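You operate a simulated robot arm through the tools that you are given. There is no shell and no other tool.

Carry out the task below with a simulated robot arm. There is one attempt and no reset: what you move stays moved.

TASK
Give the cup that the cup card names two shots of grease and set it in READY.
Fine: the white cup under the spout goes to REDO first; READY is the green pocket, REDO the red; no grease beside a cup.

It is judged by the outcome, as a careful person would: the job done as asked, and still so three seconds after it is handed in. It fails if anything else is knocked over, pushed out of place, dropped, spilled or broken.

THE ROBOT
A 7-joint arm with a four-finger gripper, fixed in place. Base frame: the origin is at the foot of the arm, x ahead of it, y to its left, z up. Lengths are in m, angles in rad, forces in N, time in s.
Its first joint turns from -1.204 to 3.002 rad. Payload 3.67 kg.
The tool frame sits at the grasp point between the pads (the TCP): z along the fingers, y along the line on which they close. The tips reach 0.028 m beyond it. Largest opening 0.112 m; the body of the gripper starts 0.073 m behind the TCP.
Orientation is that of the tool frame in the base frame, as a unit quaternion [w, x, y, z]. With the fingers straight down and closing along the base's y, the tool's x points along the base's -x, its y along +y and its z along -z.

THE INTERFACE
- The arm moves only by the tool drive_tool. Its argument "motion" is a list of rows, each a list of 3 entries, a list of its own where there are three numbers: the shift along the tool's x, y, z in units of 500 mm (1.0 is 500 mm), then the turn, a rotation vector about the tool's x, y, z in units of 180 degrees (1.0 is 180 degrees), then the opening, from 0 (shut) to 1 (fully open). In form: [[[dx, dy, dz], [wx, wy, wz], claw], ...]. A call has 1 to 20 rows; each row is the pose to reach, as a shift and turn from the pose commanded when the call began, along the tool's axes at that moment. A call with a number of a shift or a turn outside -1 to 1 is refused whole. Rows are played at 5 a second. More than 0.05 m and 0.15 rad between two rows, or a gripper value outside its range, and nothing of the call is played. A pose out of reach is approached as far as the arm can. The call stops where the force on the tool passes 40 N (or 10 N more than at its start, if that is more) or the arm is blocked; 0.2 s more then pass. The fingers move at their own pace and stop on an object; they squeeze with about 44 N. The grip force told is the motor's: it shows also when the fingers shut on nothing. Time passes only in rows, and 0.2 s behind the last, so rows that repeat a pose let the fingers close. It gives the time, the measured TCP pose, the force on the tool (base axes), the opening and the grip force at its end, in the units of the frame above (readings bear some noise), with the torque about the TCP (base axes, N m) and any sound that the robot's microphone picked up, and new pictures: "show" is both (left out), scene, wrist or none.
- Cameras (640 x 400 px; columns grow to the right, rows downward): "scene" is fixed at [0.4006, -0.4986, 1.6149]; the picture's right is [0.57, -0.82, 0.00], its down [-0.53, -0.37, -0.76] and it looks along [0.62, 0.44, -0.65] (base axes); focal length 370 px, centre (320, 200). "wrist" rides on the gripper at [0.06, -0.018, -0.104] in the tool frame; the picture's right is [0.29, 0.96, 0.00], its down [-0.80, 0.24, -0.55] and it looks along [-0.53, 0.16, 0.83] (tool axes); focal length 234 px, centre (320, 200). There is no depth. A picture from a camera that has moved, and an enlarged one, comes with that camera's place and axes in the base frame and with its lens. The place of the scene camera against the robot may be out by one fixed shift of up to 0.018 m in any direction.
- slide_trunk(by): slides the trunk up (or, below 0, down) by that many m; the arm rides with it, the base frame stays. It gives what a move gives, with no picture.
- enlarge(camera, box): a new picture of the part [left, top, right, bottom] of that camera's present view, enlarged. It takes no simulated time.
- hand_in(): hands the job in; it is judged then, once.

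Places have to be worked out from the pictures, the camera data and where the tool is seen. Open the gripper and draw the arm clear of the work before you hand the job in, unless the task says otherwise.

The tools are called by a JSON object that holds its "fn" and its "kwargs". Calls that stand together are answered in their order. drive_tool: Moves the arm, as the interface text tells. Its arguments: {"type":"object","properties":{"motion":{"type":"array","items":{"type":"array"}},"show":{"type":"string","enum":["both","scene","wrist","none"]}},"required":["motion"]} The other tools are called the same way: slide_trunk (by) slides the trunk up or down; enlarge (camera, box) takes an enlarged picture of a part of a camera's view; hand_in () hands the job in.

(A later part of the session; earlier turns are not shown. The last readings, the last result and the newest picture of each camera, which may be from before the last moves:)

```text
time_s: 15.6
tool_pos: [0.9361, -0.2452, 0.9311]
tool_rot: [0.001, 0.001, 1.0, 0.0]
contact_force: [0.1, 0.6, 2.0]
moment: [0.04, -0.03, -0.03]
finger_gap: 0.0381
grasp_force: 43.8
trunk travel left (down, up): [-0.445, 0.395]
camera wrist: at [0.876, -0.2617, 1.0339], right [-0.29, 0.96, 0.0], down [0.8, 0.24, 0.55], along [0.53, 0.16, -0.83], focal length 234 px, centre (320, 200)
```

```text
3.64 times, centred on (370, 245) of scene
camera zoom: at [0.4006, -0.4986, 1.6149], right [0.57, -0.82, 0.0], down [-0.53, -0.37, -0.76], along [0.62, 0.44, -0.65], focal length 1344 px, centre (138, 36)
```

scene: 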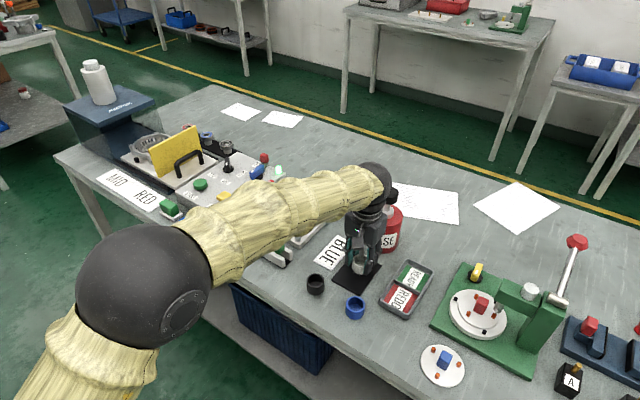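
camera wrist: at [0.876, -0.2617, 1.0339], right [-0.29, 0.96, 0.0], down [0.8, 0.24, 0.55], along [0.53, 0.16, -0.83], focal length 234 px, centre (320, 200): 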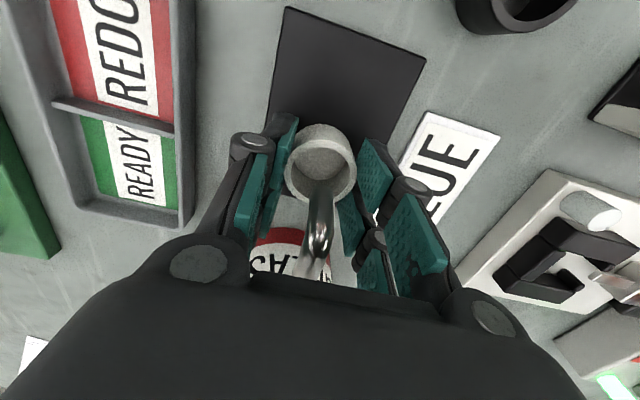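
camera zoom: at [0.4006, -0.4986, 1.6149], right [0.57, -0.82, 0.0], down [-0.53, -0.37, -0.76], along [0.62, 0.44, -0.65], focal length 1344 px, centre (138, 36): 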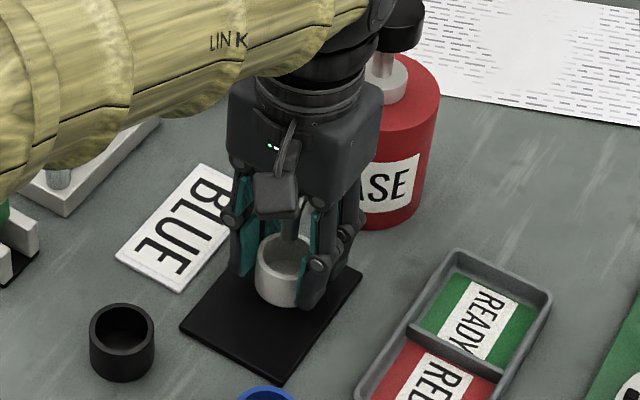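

The grip is firm (gap 38 mm, 44 N). I'll lift the cup 4 mm off the mat, slide it out from under the spout in -x, then raise it.

{"fn": "drive_tool", "kwargs": {"motion": [[[0, 0, -0.008], [0, 0, 0], 0.3], [[0.03, 0, -0.008], [0, 0, 0], 0.3], [[0.06, 0, -0.008], [0, 0, 0], 0.3], [[0.092, 0, -0.008], [0, 0, 0], 0.3], [[0.092, 0, -0.06], [0, 0, 0], 0.3], [[0.092, 0, -0.11], [0, 0, 0], 0.3], [[0.092, 0, -0.15], [0, 0, 0], 0.3], [[0.092, 0, -0.15], [0, 0, 0], 0.3]], "show": "both"}}

{"fn": "enlarge", "kwargs": {"camera": "wrist", "box": [230, 70, 420, 250]}}

{"fn": "enlarge", "kwargs": {"camera": "scene", "box": [320, 170, 440, 300]}}

```text
time_s: 17.4
tool_pos: [0.8904, -0.2456, 1.0056]
tool_rot: [-0.001, 0.001, 1.0, 0.0]
contact_force: [0.3, 0.9, 0.1]
moment: [0.03, 0.0, -0.01]
finger_gap: 0.038
grasp_force: 43.8
trunk travel left (down, up): [-0.445, 0.395]
camera wrist: at [0.8305, -0.2617, 1.1089], right [-0.29, 0.96, 0.0], down [0.8, 0.24, 0.55], along [0.53, 0.16, -0.83], focal length 234 px, centre (320, 200)
```

scene: 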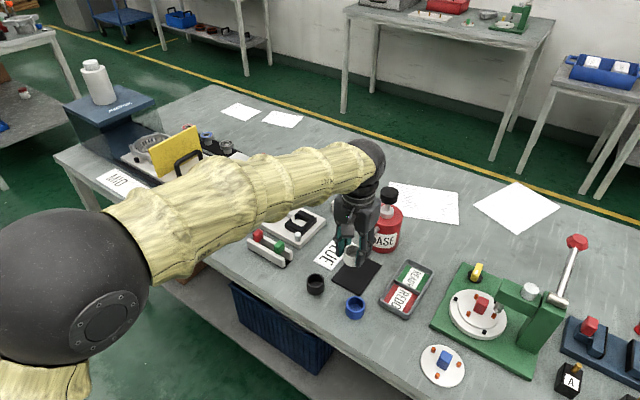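
wrist: 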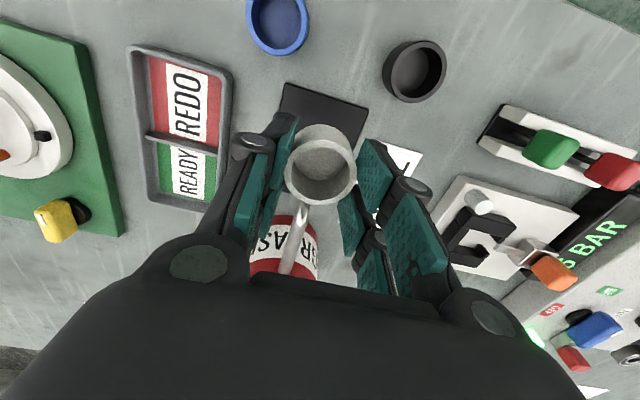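

```text
2.22 times, centred on (325, 160) of wrist
camera zoom: at [0.8305, -0.2617, 1.1089], right [-0.29, 0.96, 0.0], down [0.8, 0.24, 0.55], along [0.53, 0.16, -0.83], focal length 520 px, centre (309, 289)
```

zoom: 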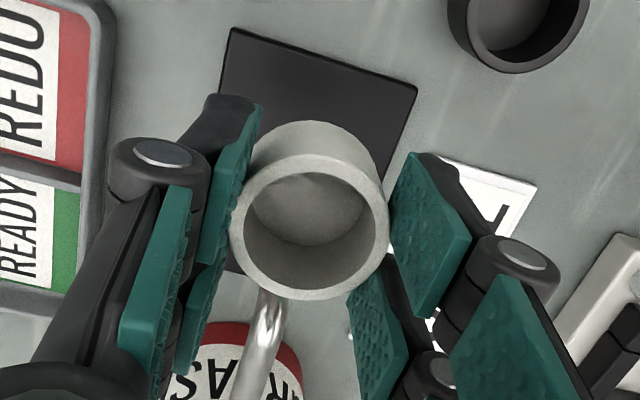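

```text
3.08 times, centred on (380, 235) of scene
camera zoom: at [0.4006, -0.4986, 1.6149], right [0.57, -0.82, 0.0], down [-0.53, -0.37, -0.76], along [0.62, 0.44, -0.65], focal length 1137 px, centre (135, 92)
```

zoom: 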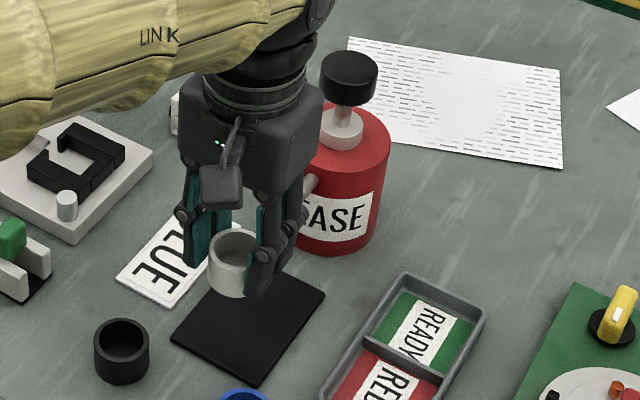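

The white cup is out, held level, and the mat is undisturbed. I'll carry it over REDO, whose centre I place at (0.910, -0.362), staying at this height.

{"fn": "drive_tool", "kwargs": {"motion": [[[0, -0.08, 0], [0, 0, 0], 0.3], [[0, -0.16, 0], [0, 0, 0], 0.3], [[-0.02, -0.2366, 0], [0, 0, 0], 0.3], [[-0.041, -0.2366, 0], [0, 0, 0], 0.3], [[-0.041, -0.2366, 0], [0, 0, 0], 0.3]], "show": "both"}}

{"fn": "enlarge", "kwargs": {"camera": "wrist", "box": [230, 70, 420, 250]}}

{"fn": "enlarge", "kwargs": {"camera": "scene", "box": [340, 190, 460, 330]}}

```text
time_s: 18.6
tool_pos: [0.9098, -0.3658, 1.0055]
tool_rot: [-0.001, 0.001, 1.0, 0.001]
contact_force: [0.2, -0.7, 0.3]
moment: [-0.02, 0.0, -0.02]
finger_gap: 0.0379
grasp_force: 44.2
trunk travel left (down, up): [-0.445, 0.395]
camera wrist: at [0.8514, -0.3812, 1.1088], right [-0.29, 0.96, 0.0], down [0.8, 0.24, 0.55], along [0.53, 0.16, -0.83], focal length 234 px, centre (320, 200)
```

scene: 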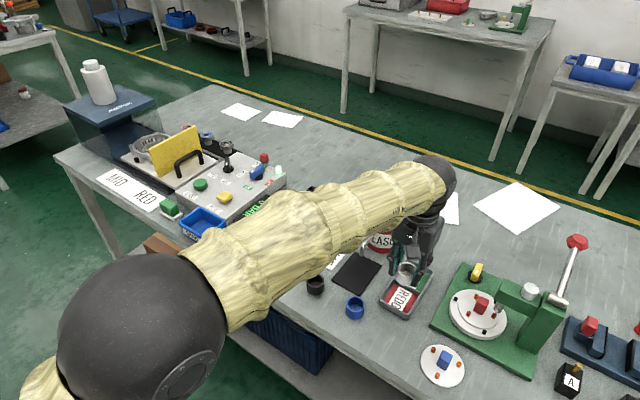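
wrist: 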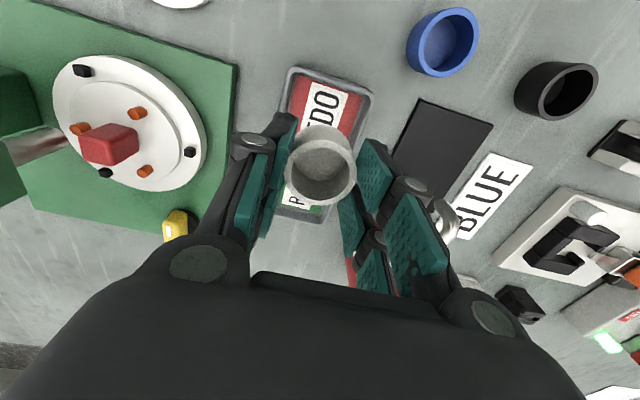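

```text
2.22 times, centred on (325, 160) of wrist
camera zoom: at [0.8514, -0.3812, 1.1088], right [-0.29, 0.96, 0.0], down [0.8, 0.24, 0.55], along [0.53, 0.16, -0.83], focal length 520 px, centre (309, 289)
```

zoom: 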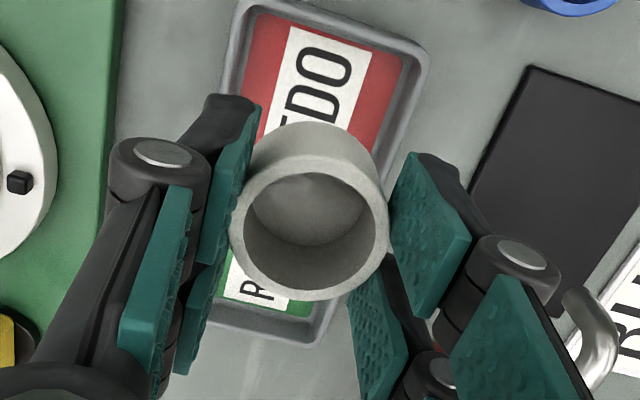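

```text
2.86 times, centred on (400, 260) of scene
camera zoom: at [0.4006, -0.4986, 1.6149], right [0.57, -0.82, 0.0], down [-0.53, -0.37, -0.76], along [0.62, 0.44, -0.65], focal length 1056 px, centre (91, 29)
```

zoom: 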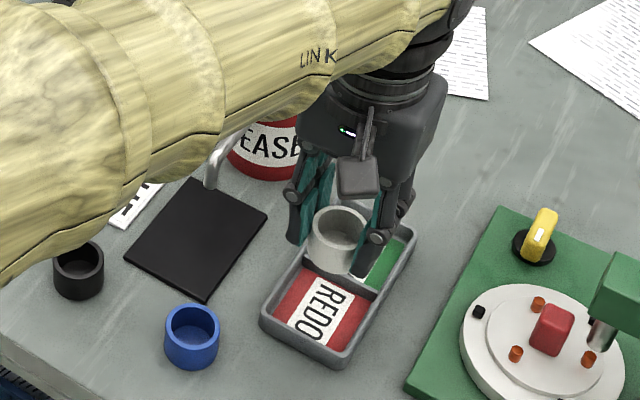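

The cup is centred over REDO in both views. I'll descend to just above the pocket floor, stopping about 8 mm short.

{"fn": "drive_tool", "kwargs": {"motion": [[[0, 0, 0.035], [0, 0, 0], 0.3], [[0, 0, 0.07], [0, 0, 0], 0.3], [[0, 0, 0.105], [0, 0, 0], 0.3], [[0, 0, 0.135], [0, 0, 0], 0.3], [[0, 0, 0.135], [0, 0, 0], 0.3]], "show": "both"}}

{"fn": "enlarge", "kwargs": {"camera": "wrist", "box": [230, 70, 420, 250]}}

{"fn": "enlarge", "kwargs": {"camera": "scene", "box": [340, 220, 450, 330]}}

```text
time_s: 19.8
tool_pos: [0.9096, -0.3644, 0.9377]
tool_rot: [0.0, 0.001, 1.0, 0.0]
contact_force: [0.0, 0.0, 0.8]
moment: [0.0, 0.0, -0.01]
finger_gap: 0.0379
grasp_force: 43.9
trunk travel left (down, up): [-0.445, 0.395]
camera wrist: at [0.8512, -0.3799, 1.0412], right [-0.29, 0.96, 0.0], down [0.8, 0.24, 0.55], along [0.53, 0.16, -0.83], focal length 234 px, centre (320, 200)
```

scene: 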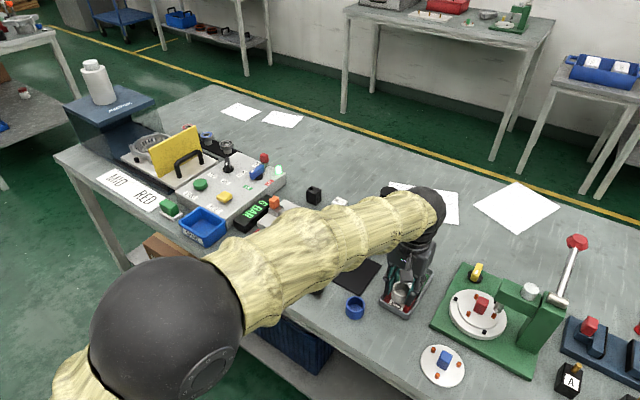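
wrist: 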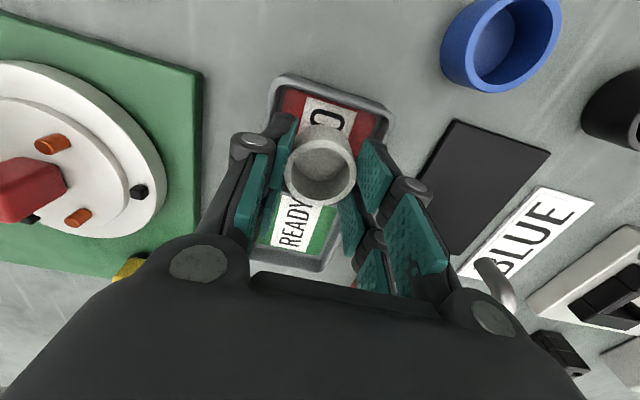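

```text
2.22 times, centred on (325, 160) of wrist
camera zoom: at [0.8512, -0.3799, 1.0412], right [-0.29, 0.96, 0.0], down [0.8, 0.24, 0.55], along [0.53, 0.16, -0.83], focal length 520 px, centre (309, 289)
```

zoom: 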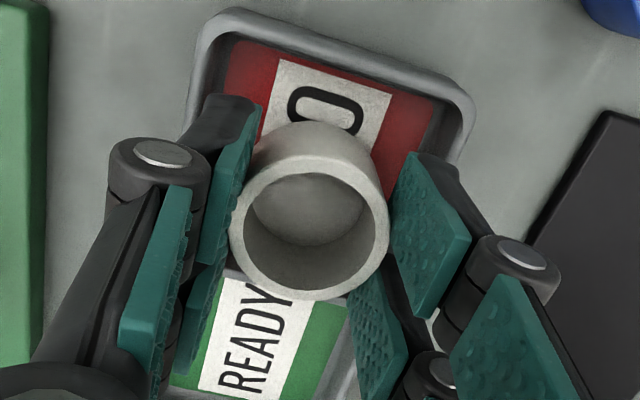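

```text
3.64 times, centred on (395, 275) of scene
camera zoom: at [0.4006, -0.4986, 1.6149], right [0.57, -0.82, 0.0], down [-0.53, -0.37, -0.76], along [0.62, 0.44, -0.65], focal length 1344 px, centre (47, -73)
```

zoom: 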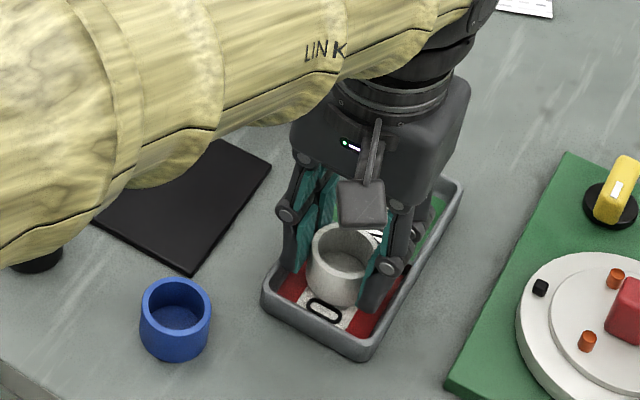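

There are no contact forces yet and the cup is inside the pocket outline. I'll lower in small steps, watching the vertical force for touchdown.

{"fn": "drive_tool", "kwargs": {"motion": [[[0, 0, 0.004], [0, 0, 0], 0.3], [[0, 0, 0.008], [0, 0, 0], 0.3], [[0, 0, 0.008], [0, 0, 0], 0.3]], "show": "none"}}

{"fn": "drive_tool", "kwargs": {"motion": [[[0, 0, 0.002], [0, 0, 0], 0.3], [[0, 0, 0.004], [0, 0, 0], 0.3], [[0, 0, 0.004], [0, 0, 0], 0.3]], "show": "none"}}

```text
time_s: 20.6
tool_pos: [0.9107, -0.3646, 0.9324]
tool_rot: [-0.001, 0.001, 1.0, -0.001]
contact_force: [-0.1, 0.0, 0.1]
moment: [-0.02, 0.03, 0.0]
finger_gap: 0.0378
grasp_force: 44.2
trunk travel left (down, up): [-0.445, 0.395]
```

```text
time_s: 21.4
tool_pos: [0.9113, -0.3645, 0.9315]
tool_rot: [0.0, 0.001, 1.0, 0.001]
contact_force: [0.2, 0.1, -0.4]
moment: [0.01, -0.02, -0.01]
finger_gap: 0.0379
grasp_force: 43.9
trunk travel left (down, up): [-0.445, 0.395]
```

There's still no contact at z≈0.9317, so I'll continue in 1 mm steps.

{"fn": "drive_tool", "kwargs": {"motion": [[[0, 0, 0.002], [0, 0, 0], 0.3], [[0, 0, 0.002], [0, 0, 0], 0.3]], "show": "none"}}

{"fn": "drive_tool", "kwargs": {"motion": [[[0, 0, 0.002], [0, 0, 0], 0.3], [[0, 0, 0.002], [0, 0, 0], 0.3]], "show": "wrist"}}

{"fn": "enlarge", "kwargs": {"camera": "scene", "box": [360, 240, 440, 330]}}

```text
time_s: 21.9
tool_pos: [0.9114, -0.3634, 0.9295]
tool_rot: [0.0, 0.001, 1.0, 0.0]
contact_force: [-1.0, 0.7, -0.1]
moment: [0.0, 0.01, -0.01]
finger_gap: 0.0379
grasp_force: 44.4
trunk travel left (down, up): [-0.445, 0.395]
```

```text
time_s: 22.6
tool_pos: [0.9106, -0.3646, 0.9305]
tool_rot: [0.0, 0.001, 1.0, 0.0]
contact_force: [0.0, 0.1, 0.1]
moment: [-0.01, 0.01, 0.03]
finger_gap: 0.0379
grasp_force: 43.9
trunk travel left (down, up): [-0.445, 0.395]
camera wrist: at [0.851, -0.38, 1.033], right [-0.29, 0.96, 0.0], down [0.8, 0.24, 0.55], along [0.53, 0.16, -0.83], focal length 234 px, centre (320, 200)
```

wrist: 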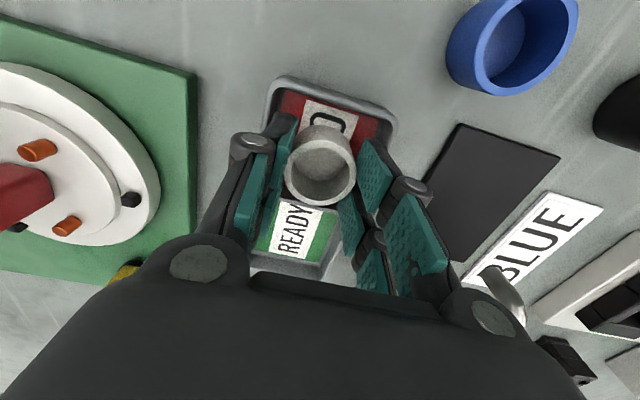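

```text
4.44 times, centred on (400, 285) of scene
camera zoom: at [0.4006, -0.4986, 1.6149], right [0.57, -0.82, 0.0], down [-0.53, -0.37, -0.76], along [0.62, 0.44, -0.65], focal length 1643 px, centre (-36, -178)
```

zoom: 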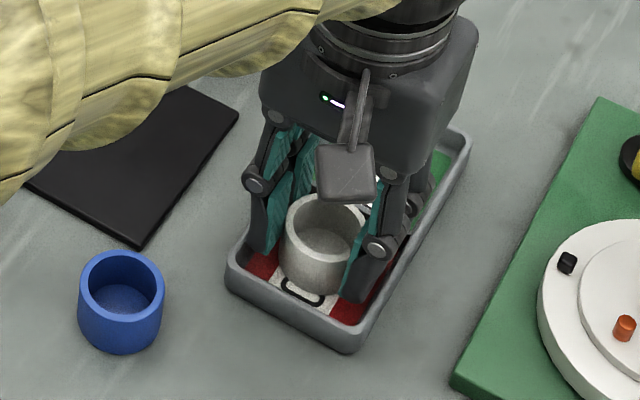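

I see no contact force yet; the camera height says the cup is about 1 mm below its height on the mat. I'll continue in 1 mm steps.

{"fn": "drive_tool", "kwargs": {"motion": [[[0, 0, 0.002], [0, 0, 0], 0.3], [[0, 0, 0.002], [0, 0, 0], 0.3]], "show": "none"}}

{"fn": "drive_tool", "kwargs": {"motion": [[[0, 0, 0.002], [0, 0, 0], 0.3], [[0, 0, 0.002], [0, 0, 0], 0.3]], "show": "none"}}

```text
time_s: 23.1
tool_pos: [0.9112, -0.3647, 0.9295]
tool_rot: [0.001, 0.001, 1.0, 0.0]
contact_force: [0.6, -1.0, 2.7]
moment: [0.03, -0.04, 0.01]
finger_gap: 0.0376
grasp_force: 43.5
trunk travel left (down, up): [-0.445, 0.395]
```

```text
time_s: 23.8
tool_pos: [0.9111, -0.3639, 0.9289]
tool_rot: [0.002, 0.001, 1.0, 0.0]
contact_force: [2.8, -1.3, 10.9]
moment: [-0.01, -0.1, -0.01]
finger_gap: 0.0381
grasp_force: 44.0
trunk travel left (down, up): [-0.445, 0.395]
```

The cup touched down (Fz 10.9 N). I'll relax by 0.8 mm and open the fingers slightly, checking for side forces from the tray walls.

{"fn": "drive_tool", "kwargs": {"motion": [[[0, 0, -0.0016], [0, 0, 0], 0.3], [[0, 0, -0.0016], [0, 0, 0], 0.36], [[0, 0, -0.0016], [0, 0, 0], 0.4], [[0, 0, -0.0016], [0, 0, 0], 0.4]], "show": "both"}}

{"fn": "enlarge", "kwargs": {"camera": "wrist", "box": [230, 70, 420, 250]}}

```text
time_s: 24.8
tool_pos: [0.9107, -0.3642, 0.9275]
tool_rot: [0.0, 0.001, 1.0, -0.001]
contact_force: [-0.1, 0.0, 0.4]
moment: [-0.03, 0.02, 0.02]
finger_gap: 0.0445
grasp_force: 0.0
trunk travel left (down, up): [-0.445, 0.395]
camera wrist: at [0.8509, -0.3801, 1.0317], right [-0.29, 0.96, 0.0], down [0.8, 0.24, 0.55], along [0.53, 0.16, -0.83], focal length 234 px, centre (320, 200)
```

scene: 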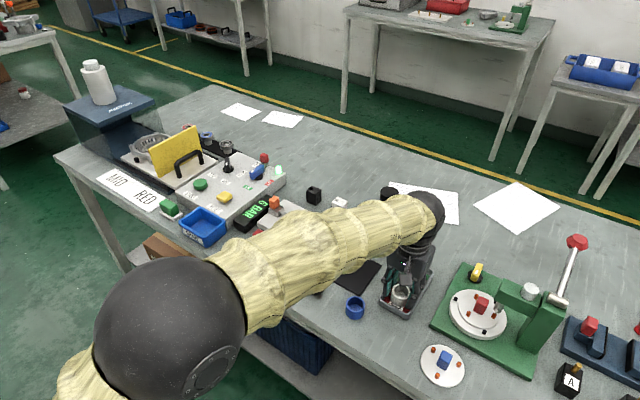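
wrist: 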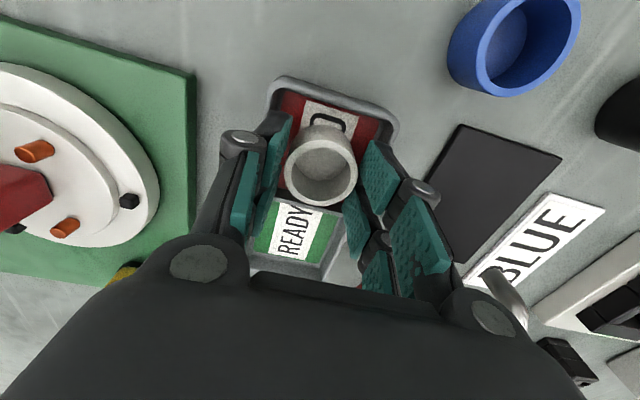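

```text
2.22 times, centred on (325, 160) of wrist
camera zoom: at [0.8509, -0.3801, 1.0317], right [-0.29, 0.96, 0.0], down [0.8, 0.24, 0.55], along [0.53, 0.16, -0.83], focal length 520 px, centre (309, 289)
```

zoom: 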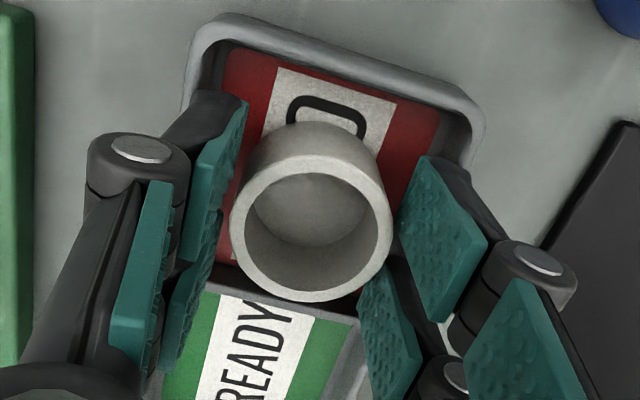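

The cup is released and standing in REDO with no side force. I'll raise straight up and look at it.

{"fn": "drive_tool", "kwargs": {"motion": [[[0, 0, -0.02], [0, 0, 0], 0.42], [[0, 0, -0.06], [0, 0, 0], 0.45], [[0, 0, -0.12], [0, 0, 0], 0.5], [[0, 0, -0.18], [0, 0, 0], 0.6], [[0, 0, -0.18], [0, 0, 0], 0.6]], "show": "both"}}

{"fn": "enlarge", "kwargs": {"camera": "wrist", "box": [240, 20, 480, 220]}}

{"fn": "enlarge", "kwargs": {"camera": "scene", "box": [330, 230, 450, 330]}}

```text
time_s: 25.9
tool_pos: [0.9104, -0.3628, 1.0183]
tool_rot: [0.0, 0.001, 1.0, 0.0]
contact_force: [0.4, 0.2, 0.1]
moment: [-0.02, 0.0, 0.01]
finger_gap: 0.0673
grasp_force: 0.1
trunk travel left (down, up): [-0.445, 0.395]
camera wrist: at [0.8509, -0.3796, 1.1227], right [-0.29, 0.96, 0.0], down [0.8, 0.24, 0.55], along [0.53, 0.16, -0.83], focal length 234 px, centre (320, 200)
```

scene: 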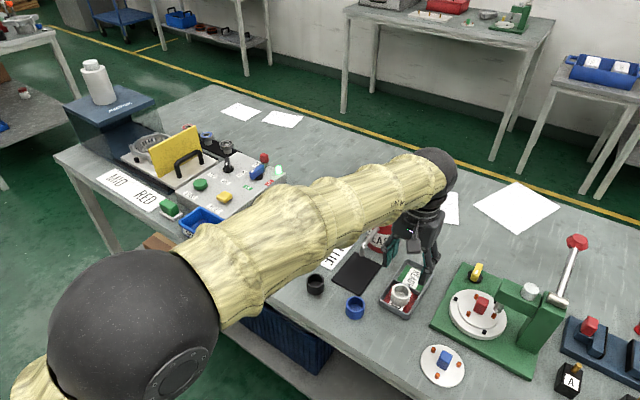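
wrist: 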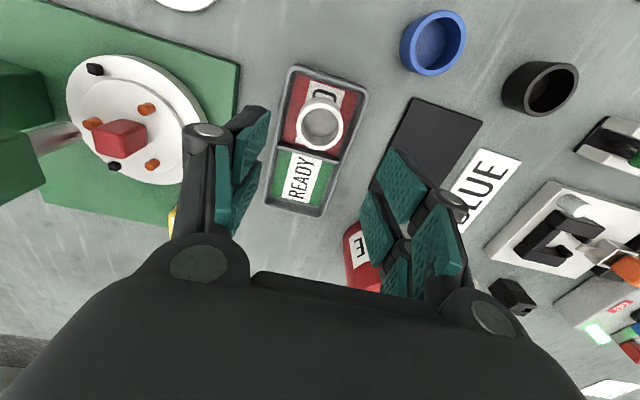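

```text
2.00 times, centred on (360, 120) of wrist
camera zoom: at [0.8509, -0.3796, 1.1227], right [-0.29, 0.96, 0.0], down [0.8, 0.24, 0.55], along [0.53, 0.16, -0.83], focal length 468 px, centre (240, 360)
```

zoom: 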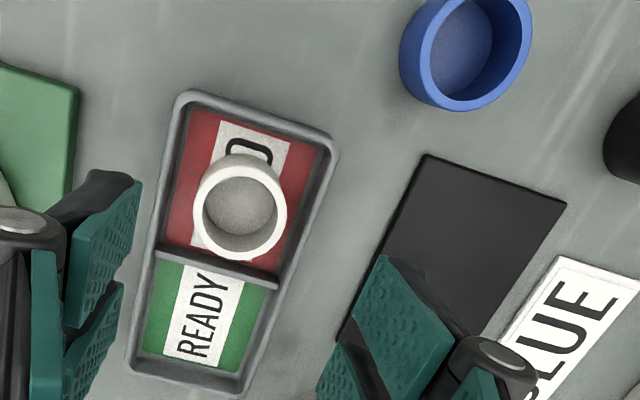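

```text
4.00 times, centred on (390, 280) of scene
camera zoom: at [0.4006, -0.4986, 1.6149], right [0.57, -0.82, 0.0], down [-0.53, -0.37, -0.76], along [0.62, 0.44, -0.65], focal length 1478 px, centre (40, -120)
```

zoom: 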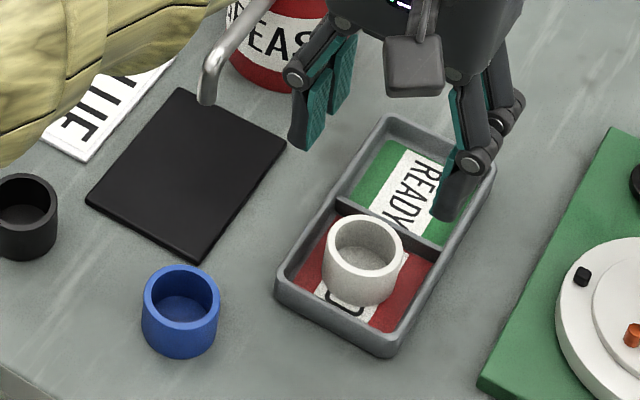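

The white cup stands in REDO. Next I'll go over the blue cup at about (0.824, -0.294), staying at this height.

{"fn": "drive_tool", "kwargs": {"motion": [[[0.058, 0.045, 0], [0, 0, 0], 0.6], [[0.116, 0.09, 0], [0, 0, 0], 0.6], [[0.174, 0.135, 0], [0, 0, 0], 0.6], [[0.174, 0.135, 0], [0, 0, 0], 0.6]], "show": "both"}}

{"fn": "enlarge", "kwargs": {"camera": "wrist", "box": [230, 70, 420, 250]}}

```text
time_s: 26.9
tool_pos: [0.825, -0.2991, 1.0178]
tool_rot: [-0.001, 0.001, 1.0, 0.001]
contact_force: [0.6, -0.5, -0.4]
moment: [0.03, 0.06, -0.01]
finger_gap: 0.0671
grasp_force: 0.0
trunk travel left (down, up): [-0.445, 0.395]
camera wrist: at [0.7648, -0.3132, 1.1211], right [-0.29, 0.96, 0.0], down [0.8, 0.24, 0.55], along [0.53, 0.16, -0.83], focal length 234 px, centre (320, 200)
```

scene: 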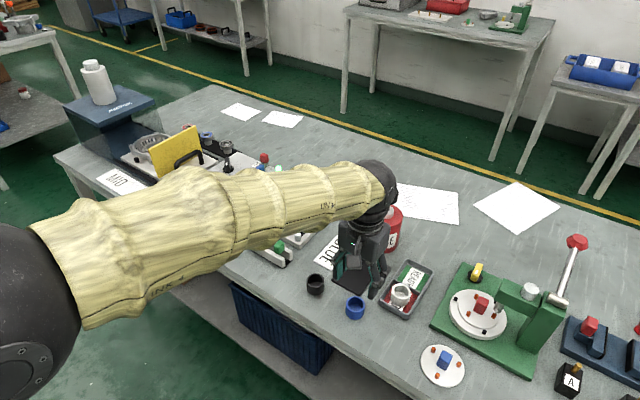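
wrist: 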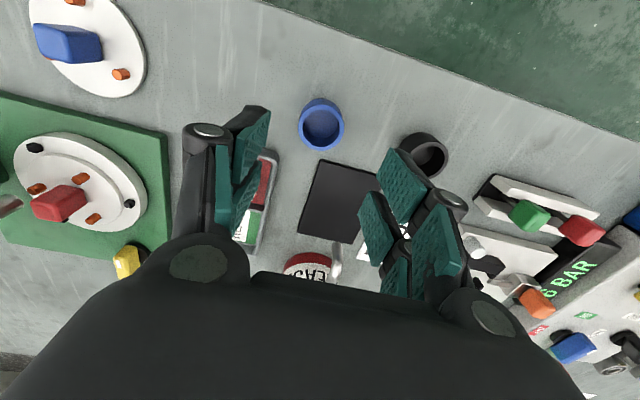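

```text
2.22 times, centred on (325, 160) of wrist
camera zoom: at [0.7648, -0.3132, 1.1211], right [-0.29, 0.96, 0.0], down [0.8, 0.24, 0.55], along [0.53, 0.16, -0.83], focal length 520 px, centre (309, 289)
```

zoom: 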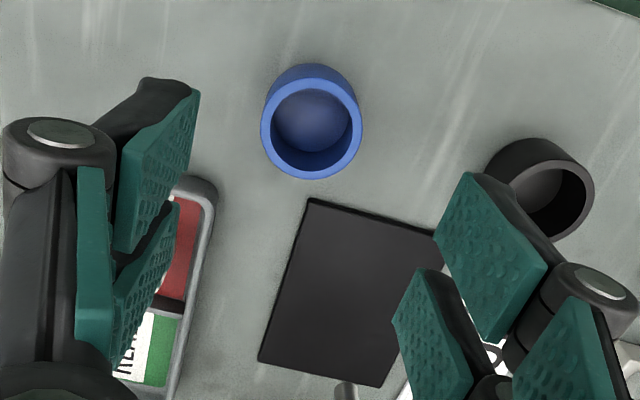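

The blue cup is centred under the gripper to within 1 mm. I'll descend to TCP z≈0.926 for the same grip height as on the white cup, then check before closing.

{"fn": "drive_tool", "kwargs": {"motion": [[[0, 0.0016, 0.06], [0, 0, 0], 0.6], [[0, 0.0016, 0.12], [0, 0, 0], 0.6], [[0, 0.0016, 0.155], [0, 0, 0], 0.6], [[0, 0.0016, 0.181], [0, 0, 0], 0.6], [[0, 0.0016, 0.181], [0, 0, 0], 0.6]], "show": "both"}}

{"fn": "enlarge", "kwargs": {"camera": "wrist", "box": [230, 70, 420, 250]}}

{"fn": "enlarge", "kwargs": {"camera": "scene", "box": [310, 220, 430, 340]}}

```text
time_s: 28.1
tool_pos: [0.8244, -0.295, 0.9289]
tool_rot: [0.001, 0.001, 1.0, 0.0]
contact_force: [0.2, -0.6, -0.1]
moment: [0.01, 0.0, -0.04]
finger_gap: 0.0672
grasp_force: 0.0
trunk travel left (down, up): [-0.445, 0.395]
camera wrist: at [0.7642, -0.311, 1.0317], right [-0.29, 0.96, 0.0], down [0.8, 0.24, 0.55], along [0.53, 0.16, -0.83], focal length 234 px, centre (320, 200)
```

scene: 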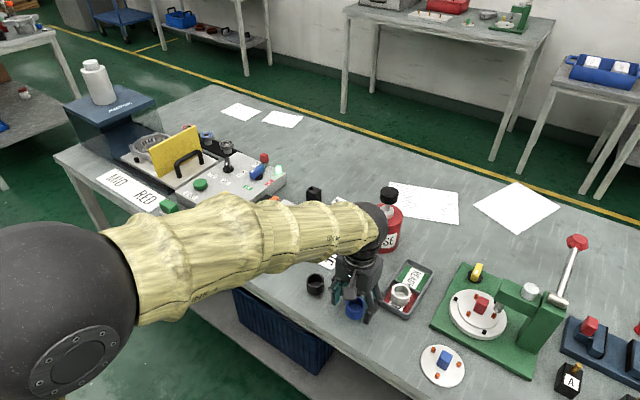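
wrist: 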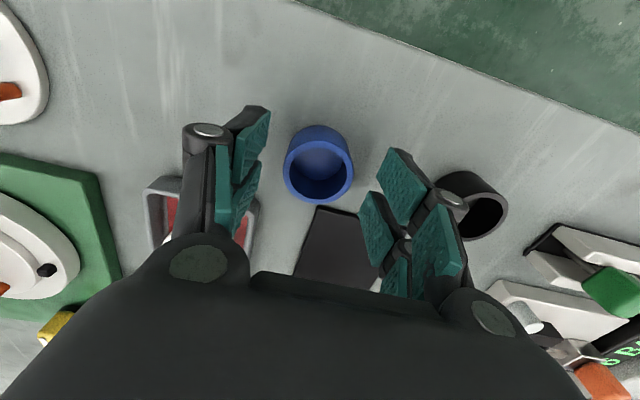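

```text
2.22 times, centred on (325, 160) of wrist
camera zoom: at [0.7642, -0.311, 1.0317], right [-0.29, 0.96, 0.0], down [0.8, 0.24, 0.55], along [0.53, 0.16, -0.83], focal length 520 px, centre (309, 289)
```

zoom: 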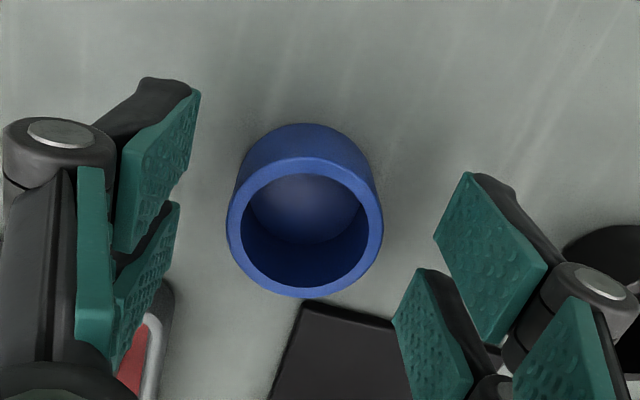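

```text
3.33 times, centred on (370, 280) of scene
camera zoom: at [0.4006, -0.4986, 1.6149], right [0.57, -0.82, 0.0], down [-0.53, -0.37, -0.76], along [0.62, 0.44, -0.65], focal length 1232 px, centre (153, -67)
```

zoom: 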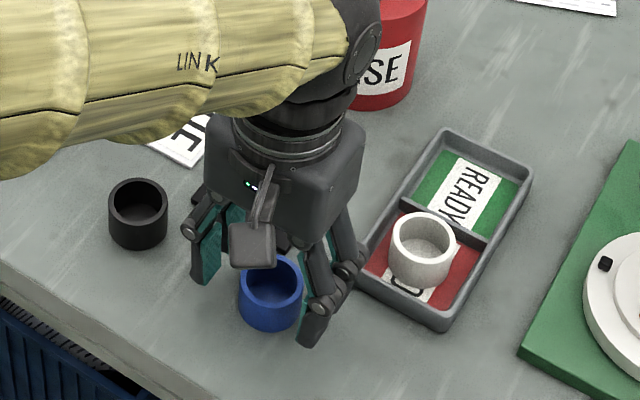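

Aligned with the blue cup. I'll lower 1.7 mm more and close on it.

{"fn": "drive_tool", "kwargs": {"motion": [[[0, 0, 0.0034], [0, 0, 0], 0.6], [[0, 0, 0.0034], [0, 0, 0], 0.45], [[0, 0, 0.0034], [0, 0, 0], 0.3], [[0, 0, 0.0034], [0, 0, 0], 0.3], [[0, 0, 0.0034], [0, 0, 0], 0.3]], "show": "both"}}

{"fn": "enlarge", "kwargs": {"camera": "wrist", "box": [230, 70, 420, 250]}}

```text
time_s: 29.4
tool_pos: [0.8235, -0.2965, 0.9271]
tool_rot: [0.0, 0.0, 1.0, 0.0]
contact_force: [1.1, 0.1, 0.6]
moment: [-0.05, 0.03, 0.02]
finger_gap: 0.0386
grasp_force: 43.9
trunk travel left (down, up): [-0.445, 0.395]
camera wrist: at [0.7642, -0.3112, 1.03], right [-0.29, 0.96, 0.0], down [0.8, 0.24, 0.55], along [0.53, 0.16, -0.83], focal length 234 px, centre (320, 200)
```

scene: 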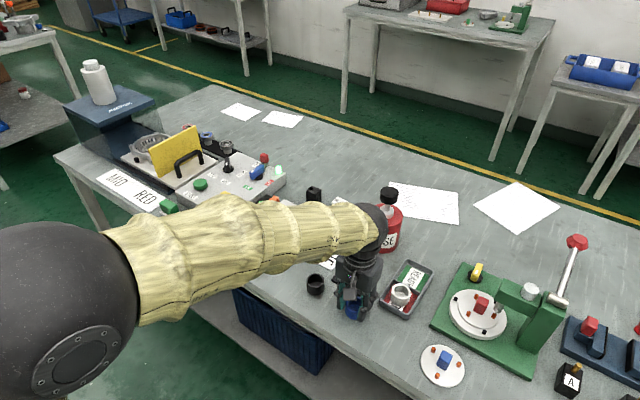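
wrist: 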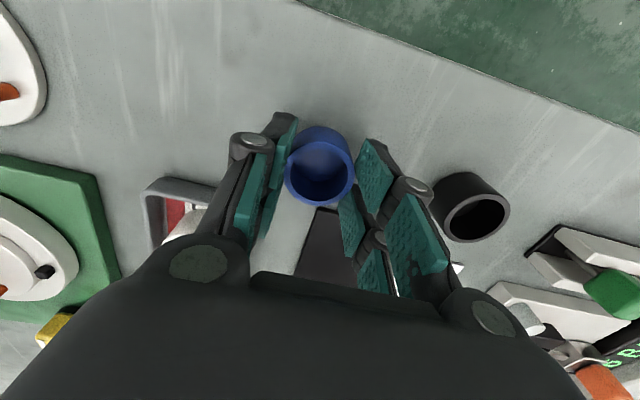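

```text
2.22 times, centred on (325, 160) of wrist
camera zoom: at [0.7642, -0.3112, 1.03], right [-0.29, 0.96, 0.0], down [0.8, 0.24, 0.55], along [0.53, 0.16, -0.83], focal length 520 px, centre (309, 289)
```

zoom: 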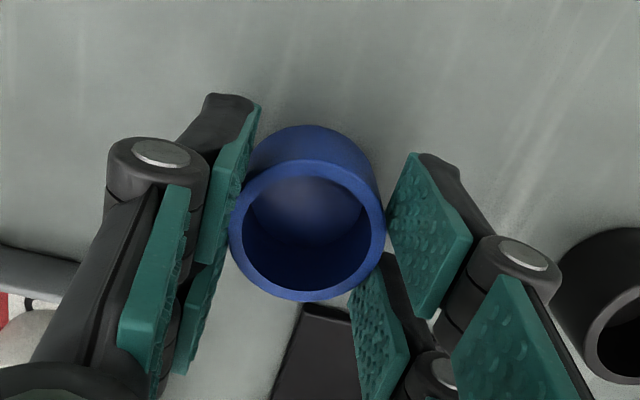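

The blue cup is gripped (gap 38.6 mm). I'll lift it 40 mm and carry it to in front of the spout at (0.885, -0.2437), then check.

{"fn": "drive_tool", "kwargs": {"motion": [[[0, 0, -0.04], [0, 0, 0], 0.3], [[0, 0, -0.08], [0, 0, 0], 0.3], [[-0.06, 0.05, -0.08], [0, 0, 0], 0.3], [[-0.122, 0.099, -0.08], [0, 0, 0], 0.3], [[-0.122, 0.099, -0.08], [0, 0, 0], 0.3]], "show": "both"}}

{"fn": "enlarge", "kwargs": {"camera": "wrist", "box": [230, 70, 420, 250]}}

{"fn": "enlarge", "kwargs": {"camera": "scene", "box": [310, 190, 430, 320]}}

```text
time_s: 30.6
tool_pos: [0.8845, -0.2472, 0.9675]
tool_rot: [0.002, 0.001, 1.0, 0.0]
contact_force: [-0.2, -0.8, -0.8]
moment: [0.01, 0.01, 0.0]
finger_gap: 0.0384
grasp_force: 44.2
trunk travel left (down, up): [-0.445, 0.395]
camera wrist: at [0.8253, -0.2619, 1.0713], right [-0.29, 0.96, 0.0], down [0.8, 0.24, 0.56], along [0.53, 0.16, -0.83], focal length 234 px, centre (320, 200)
```

scene: 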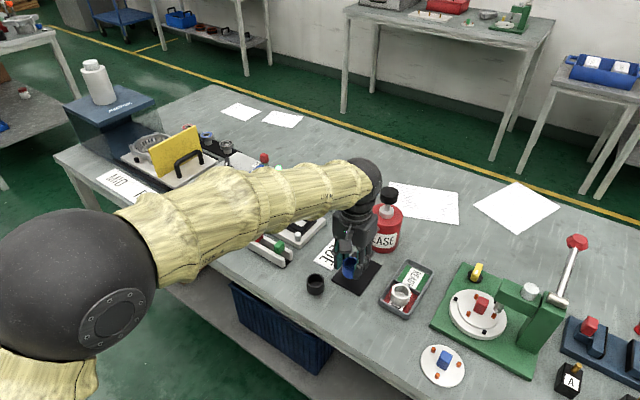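
wrist: 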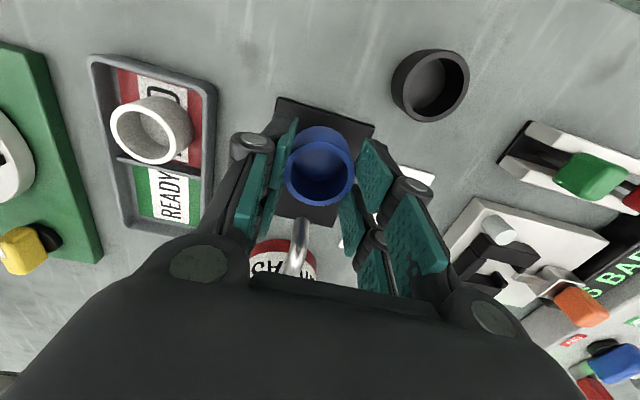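

```text
2.22 times, centred on (325, 160) of wrist
camera zoom: at [0.8253, -0.2619, 1.0713], right [-0.29, 0.96, 0.0], down [0.8, 0.24, 0.56], along [0.53, 0.16, -0.83], focal length 520 px, centre (309, 289)
```

zoom: 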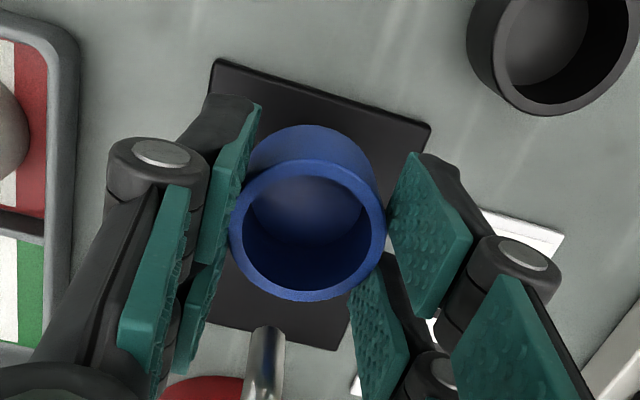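

```text
3.08 times, centred on (370, 255) of scene
camera zoom: at [0.4006, -0.4986, 1.6149], right [0.57, -0.82, 0.0], down [-0.53, -0.37, -0.76], along [0.62, 0.44, -0.65], focal length 1137 px, centre (166, 31)
```

zoom: 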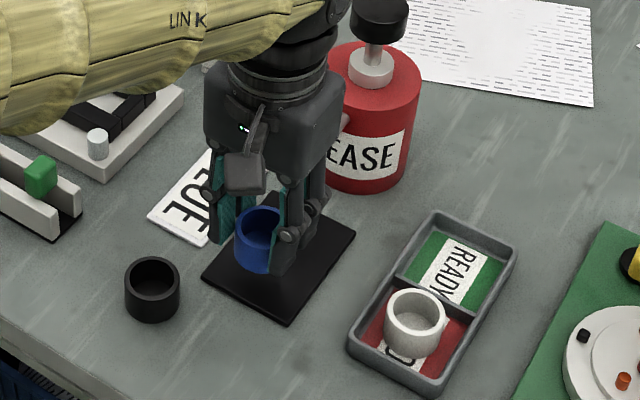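

Clear of the spout and lined up with it in y. I'll lower the cup to about 4 mm above the mat, then slide it under the spout.

{"fn": "drive_tool", "kwargs": {"motion": [[[0, 0, 0.034], [0, 0, 0], 0.3], [[0, 0, 0.0666], [0, 0, 0], 0.3], [[-0.035, 0, 0.0666], [0, 0, 0], 0.3], [[-0.07, 0, 0.0666], [0, 0, 0], 0.3], [[-0.1024, 0, 0.0666], [0, 0, 0], 0.3], [[-0.1024, 0, 0.0666], [0, 0, 0], 0.3]], "show": "both"}}

{"fn": "enlarge", "kwargs": {"camera": "wrist", "box": [230, 70, 420, 250]}}

{"fn": "enlarge", "kwargs": {"camera": "scene", "box": [320, 190, 420, 300]}}

```text
time_s: 31.9
tool_pos: [0.9359, -0.2466, 0.9347]
tool_rot: [0.001, 0.001, 1.0, 0.0]
contact_force: [-0.1, -0.4, -0.3]
moment: [0.01, 0.0, 0.03]
finger_gap: 0.0385
grasp_force: 44.2
trunk travel left (down, up): [-0.445, 0.395]
camera wrist: at [0.8765, -0.2615, 1.037], right [-0.29, 0.96, 0.0], down [0.8, 0.24, 0.56], along [0.53, 0.16, -0.83], focal length 234 px, centre (320, 200)
```

scene: 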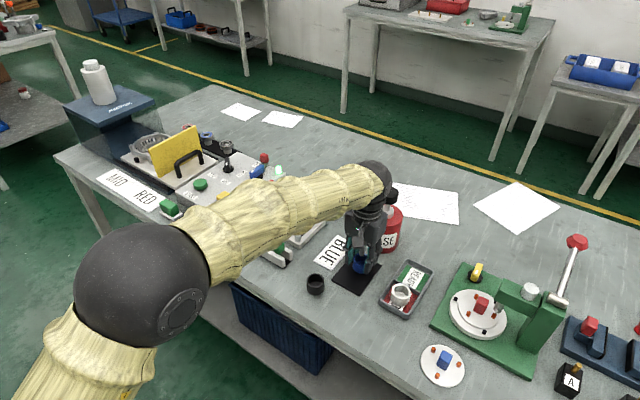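
wrist: 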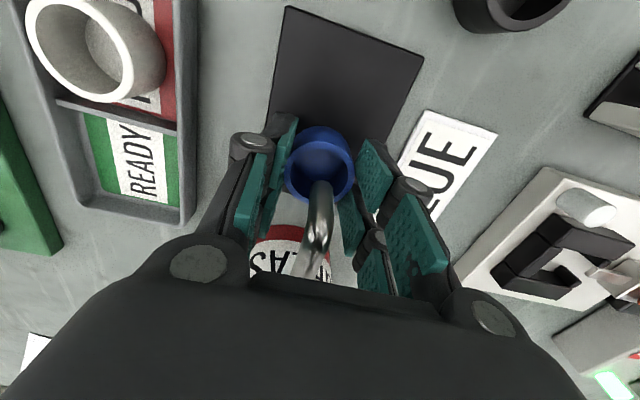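

```text
2.22 times, centred on (325, 160) of wrist
camera zoom: at [0.8765, -0.2615, 1.037], right [-0.29, 0.96, 0.0], down [0.8, 0.24, 0.56], along [0.53, 0.16, -0.83], focal length 520 px, centre (309, 289)
```

zoom: 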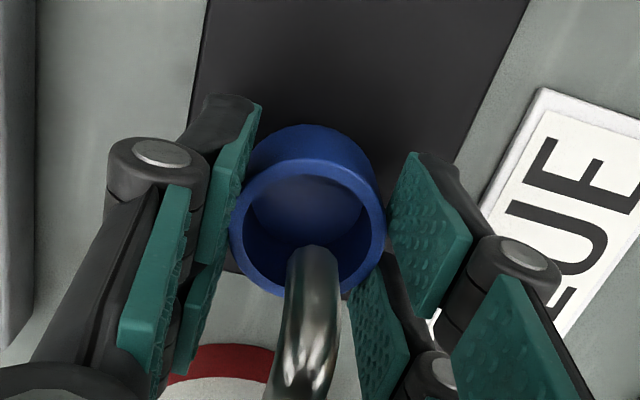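

```text
3.64 times, centred on (370, 245) of scene
camera zoom: at [0.4006, -0.4986, 1.6149], right [0.57, -0.82, 0.0], down [-0.53, -0.37, -0.76], along [0.62, 0.44, -0.65], focal length 1344 px, centre (138, 36)
```

zoom: 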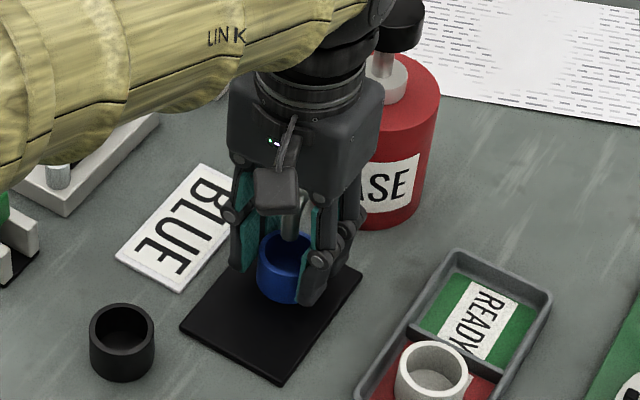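

The blue cup is under the spout just as the white one was. I'll lower in 1 mm steps until it touches the mat.

{"fn": "drive_tool", "kwargs": {"motion": [[[0, 0, 0.002], [0, 0, 0], 0.3], [[0, 0, 0.004], [0, 0, 0], 0.3], [[0, 0, 0.004], [0, 0, 0], 0.3]], "show": "none"}}

{"fn": "drive_tool", "kwargs": {"motion": [[[0, 0, 0.002], [0, 0, 0], 0.3], [[0, 0, 0.002], [0, 0, 0], 0.3]], "show": "none"}}

```text
time_s: 32.8
tool_pos: [0.9353, -0.2463, 0.9334]
tool_rot: [0.001, 0.001, 1.0, 0.001]
contact_force: [2.2, 0.2, 7.3]
moment: [-0.12, -0.07, 0.03]
finger_gap: 0.0385
grasp_force: 44.1
trunk travel left (down, up): [-0.445, 0.395]
```

```text
time_s: 33.4
tool_pos: [0.9351, -0.2467, 0.9322]
tool_rot: [0.001, 0.001, 1.0, -0.001]
contact_force: [5.9, -0.2, 16.9]
moment: [-0.15, -0.15, 0.03]
finger_gap: 0.0382
grasp_force: 44.3
trunk travel left (down, up): [-0.445, 0.395]
```

The cup is on the mat (Fz up to 17 N). I'll back off 1.6 mm to relieve the load and open the fingers gently.

{"fn": "drive_tool", "kwargs": {"motion": [[[0, 0, -0.0032], [0, 0, 0], 0.3], [[0, 0, -0.0032], [0, 0, 0], 0.36], [[0, 0, -0.0032], [0, 0, 0], 0.42], [[0, 0, -0.0032], [0, 0, 0], 0.5], [[0, 0, -0.0032], [0, 0, 0], 0.5]], "show": "both"}}

{"fn": "enlarge", "kwargs": {"camera": "wrist", "box": [230, 70, 420, 250]}}

```text
time_s: 34.5
tool_pos: [0.935, -0.2466, 0.9307]
tool_rot: [0.0, 0.001, 1.0, 0.0]
contact_force: [0.5, 1.1, -0.3]
moment: [0.0, 0.05, 0.01]
finger_gap: 0.0559
grasp_force: 0.0
trunk travel left (down, up): [-0.445, 0.395]
camera wrist: at [0.8761, -0.2619, 1.0349], right [-0.29, 0.96, 0.0], down [0.8, 0.24, 0.55], along [0.53, 0.16, -0.83], focal length 234 px, centre (320, 200)
```

scene: 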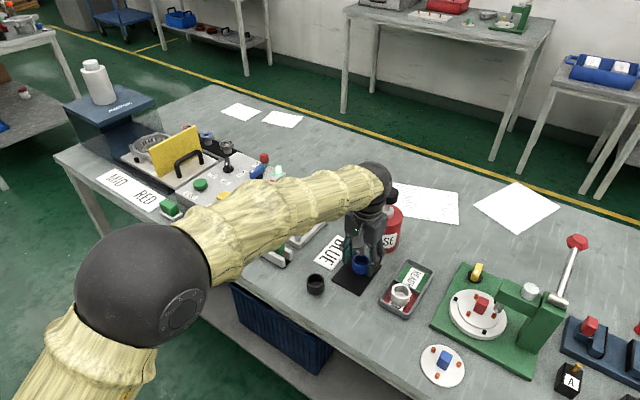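
wrist: 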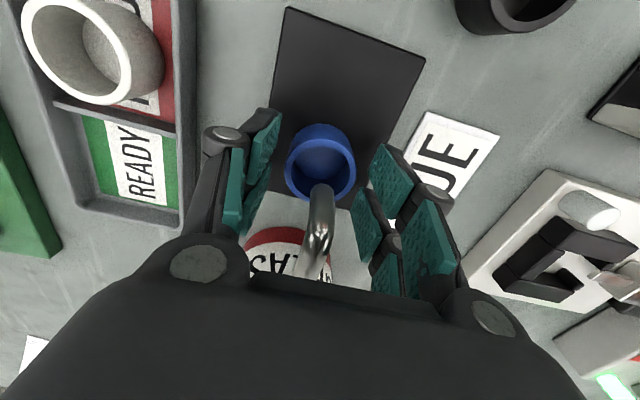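

```text
2.22 times, centred on (325, 160) of wrist
camera zoom: at [0.8761, -0.2619, 1.0349], right [-0.29, 0.96, 0.0], down [0.8, 0.24, 0.55], along [0.53, 0.16, -0.83], focal length 520 px, centre (309, 289)
```

zoom: 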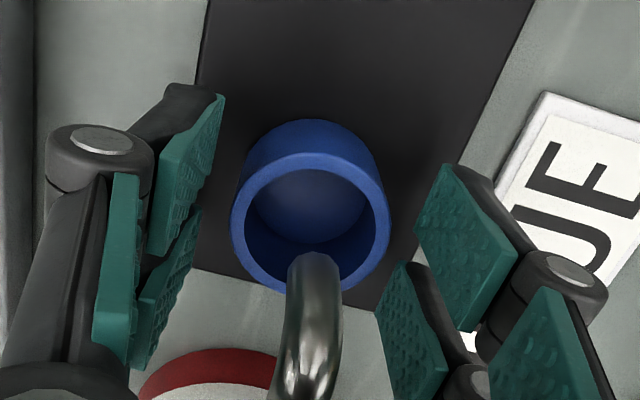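

The blue cup stands on the mat at the same spot the white cup had, with the spout above its opening. I'll open a bit more and withdraw straight up.

{"fn": "drive_tool", "kwargs": {"motion": [[[0, 0, -0.02], [0, 0, 0], 0.55], [[0, 0, -0.07], [0, 0, 0], 0.6], [[0, 0, -0.14], [0, 0, 0], 0.6], [[0, 0, -0.22], [0, 0, 0], 0.6], [[0, 0, -0.3], [0, 0, 0], 0.6], [[0, 0, -0.3], [0, 0, 0], 0.6]], "show": "both"}}

{"fn": "enlarge", "kwargs": {"camera": "wrist", "box": [240, 60, 400, 260]}}

{"fn": "enlarge", "kwargs": {"camera": "scene", "box": [320, 180, 440, 310]}}

```text
time_s: 36.0
tool_pos: [0.9375, -0.2467, 1.0807]
tool_rot: [0.0, 0.001, 1.0, 0.0]
contact_force: [-0.2, -0.1, 0.7]
moment: [-0.01, -0.02, 0.01]
finger_gap: 0.0674
grasp_force: 0.1
trunk travel left (down, up): [-0.445, 0.395]
camera wrist: at [0.8771, -0.2622, 1.1856], right [-0.29, 0.96, 0.0], down [0.8, 0.24, 0.55], along [0.53, 0.16, -0.83], focal length 234 px, centre (320, 200)
```

scene: 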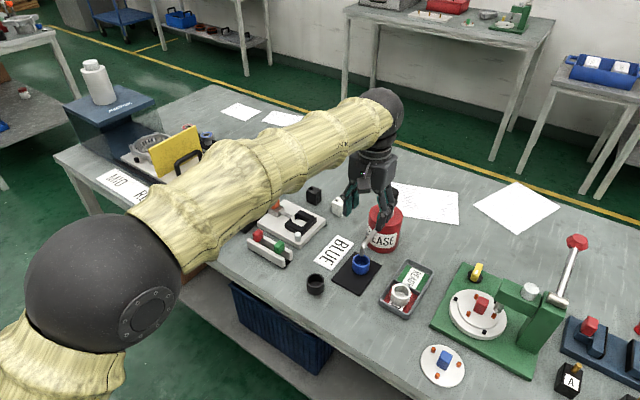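
wrist: 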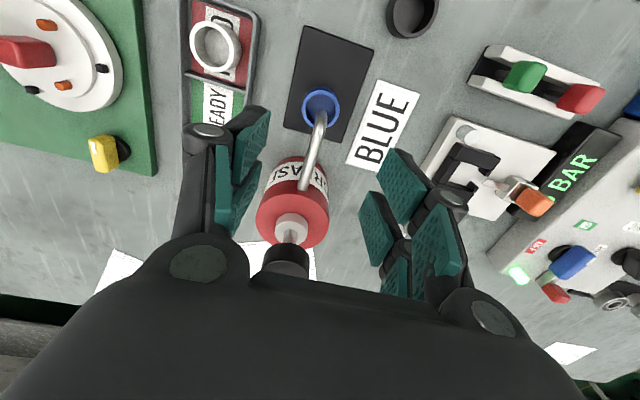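

```text
2.00 times, centred on (320, 160) of wrist
camera zoom: at [0.8771, -0.2622, 1.1856], right [-0.29, 0.96, 0.0], down [0.8, 0.24, 0.55], along [0.53, 0.16, -0.83], focal length 468 px, centre (320, 280)
```

zoom: 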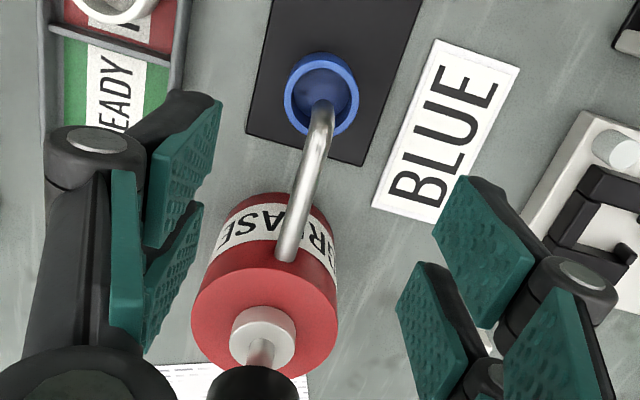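

```text
3.08 times, centred on (380, 245) of scene
camera zoom: at [0.4006, -0.4986, 1.6149], right [0.57, -0.82, 0.0], down [-0.53, -0.37, -0.76], along [0.62, 0.44, -0.65], focal length 1137 px, centre (135, 62)
```

zoom: 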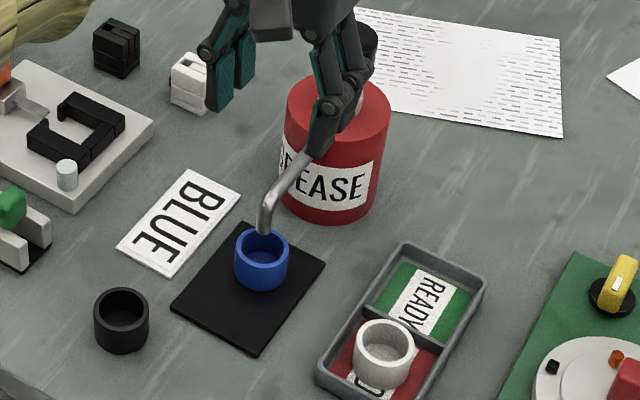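

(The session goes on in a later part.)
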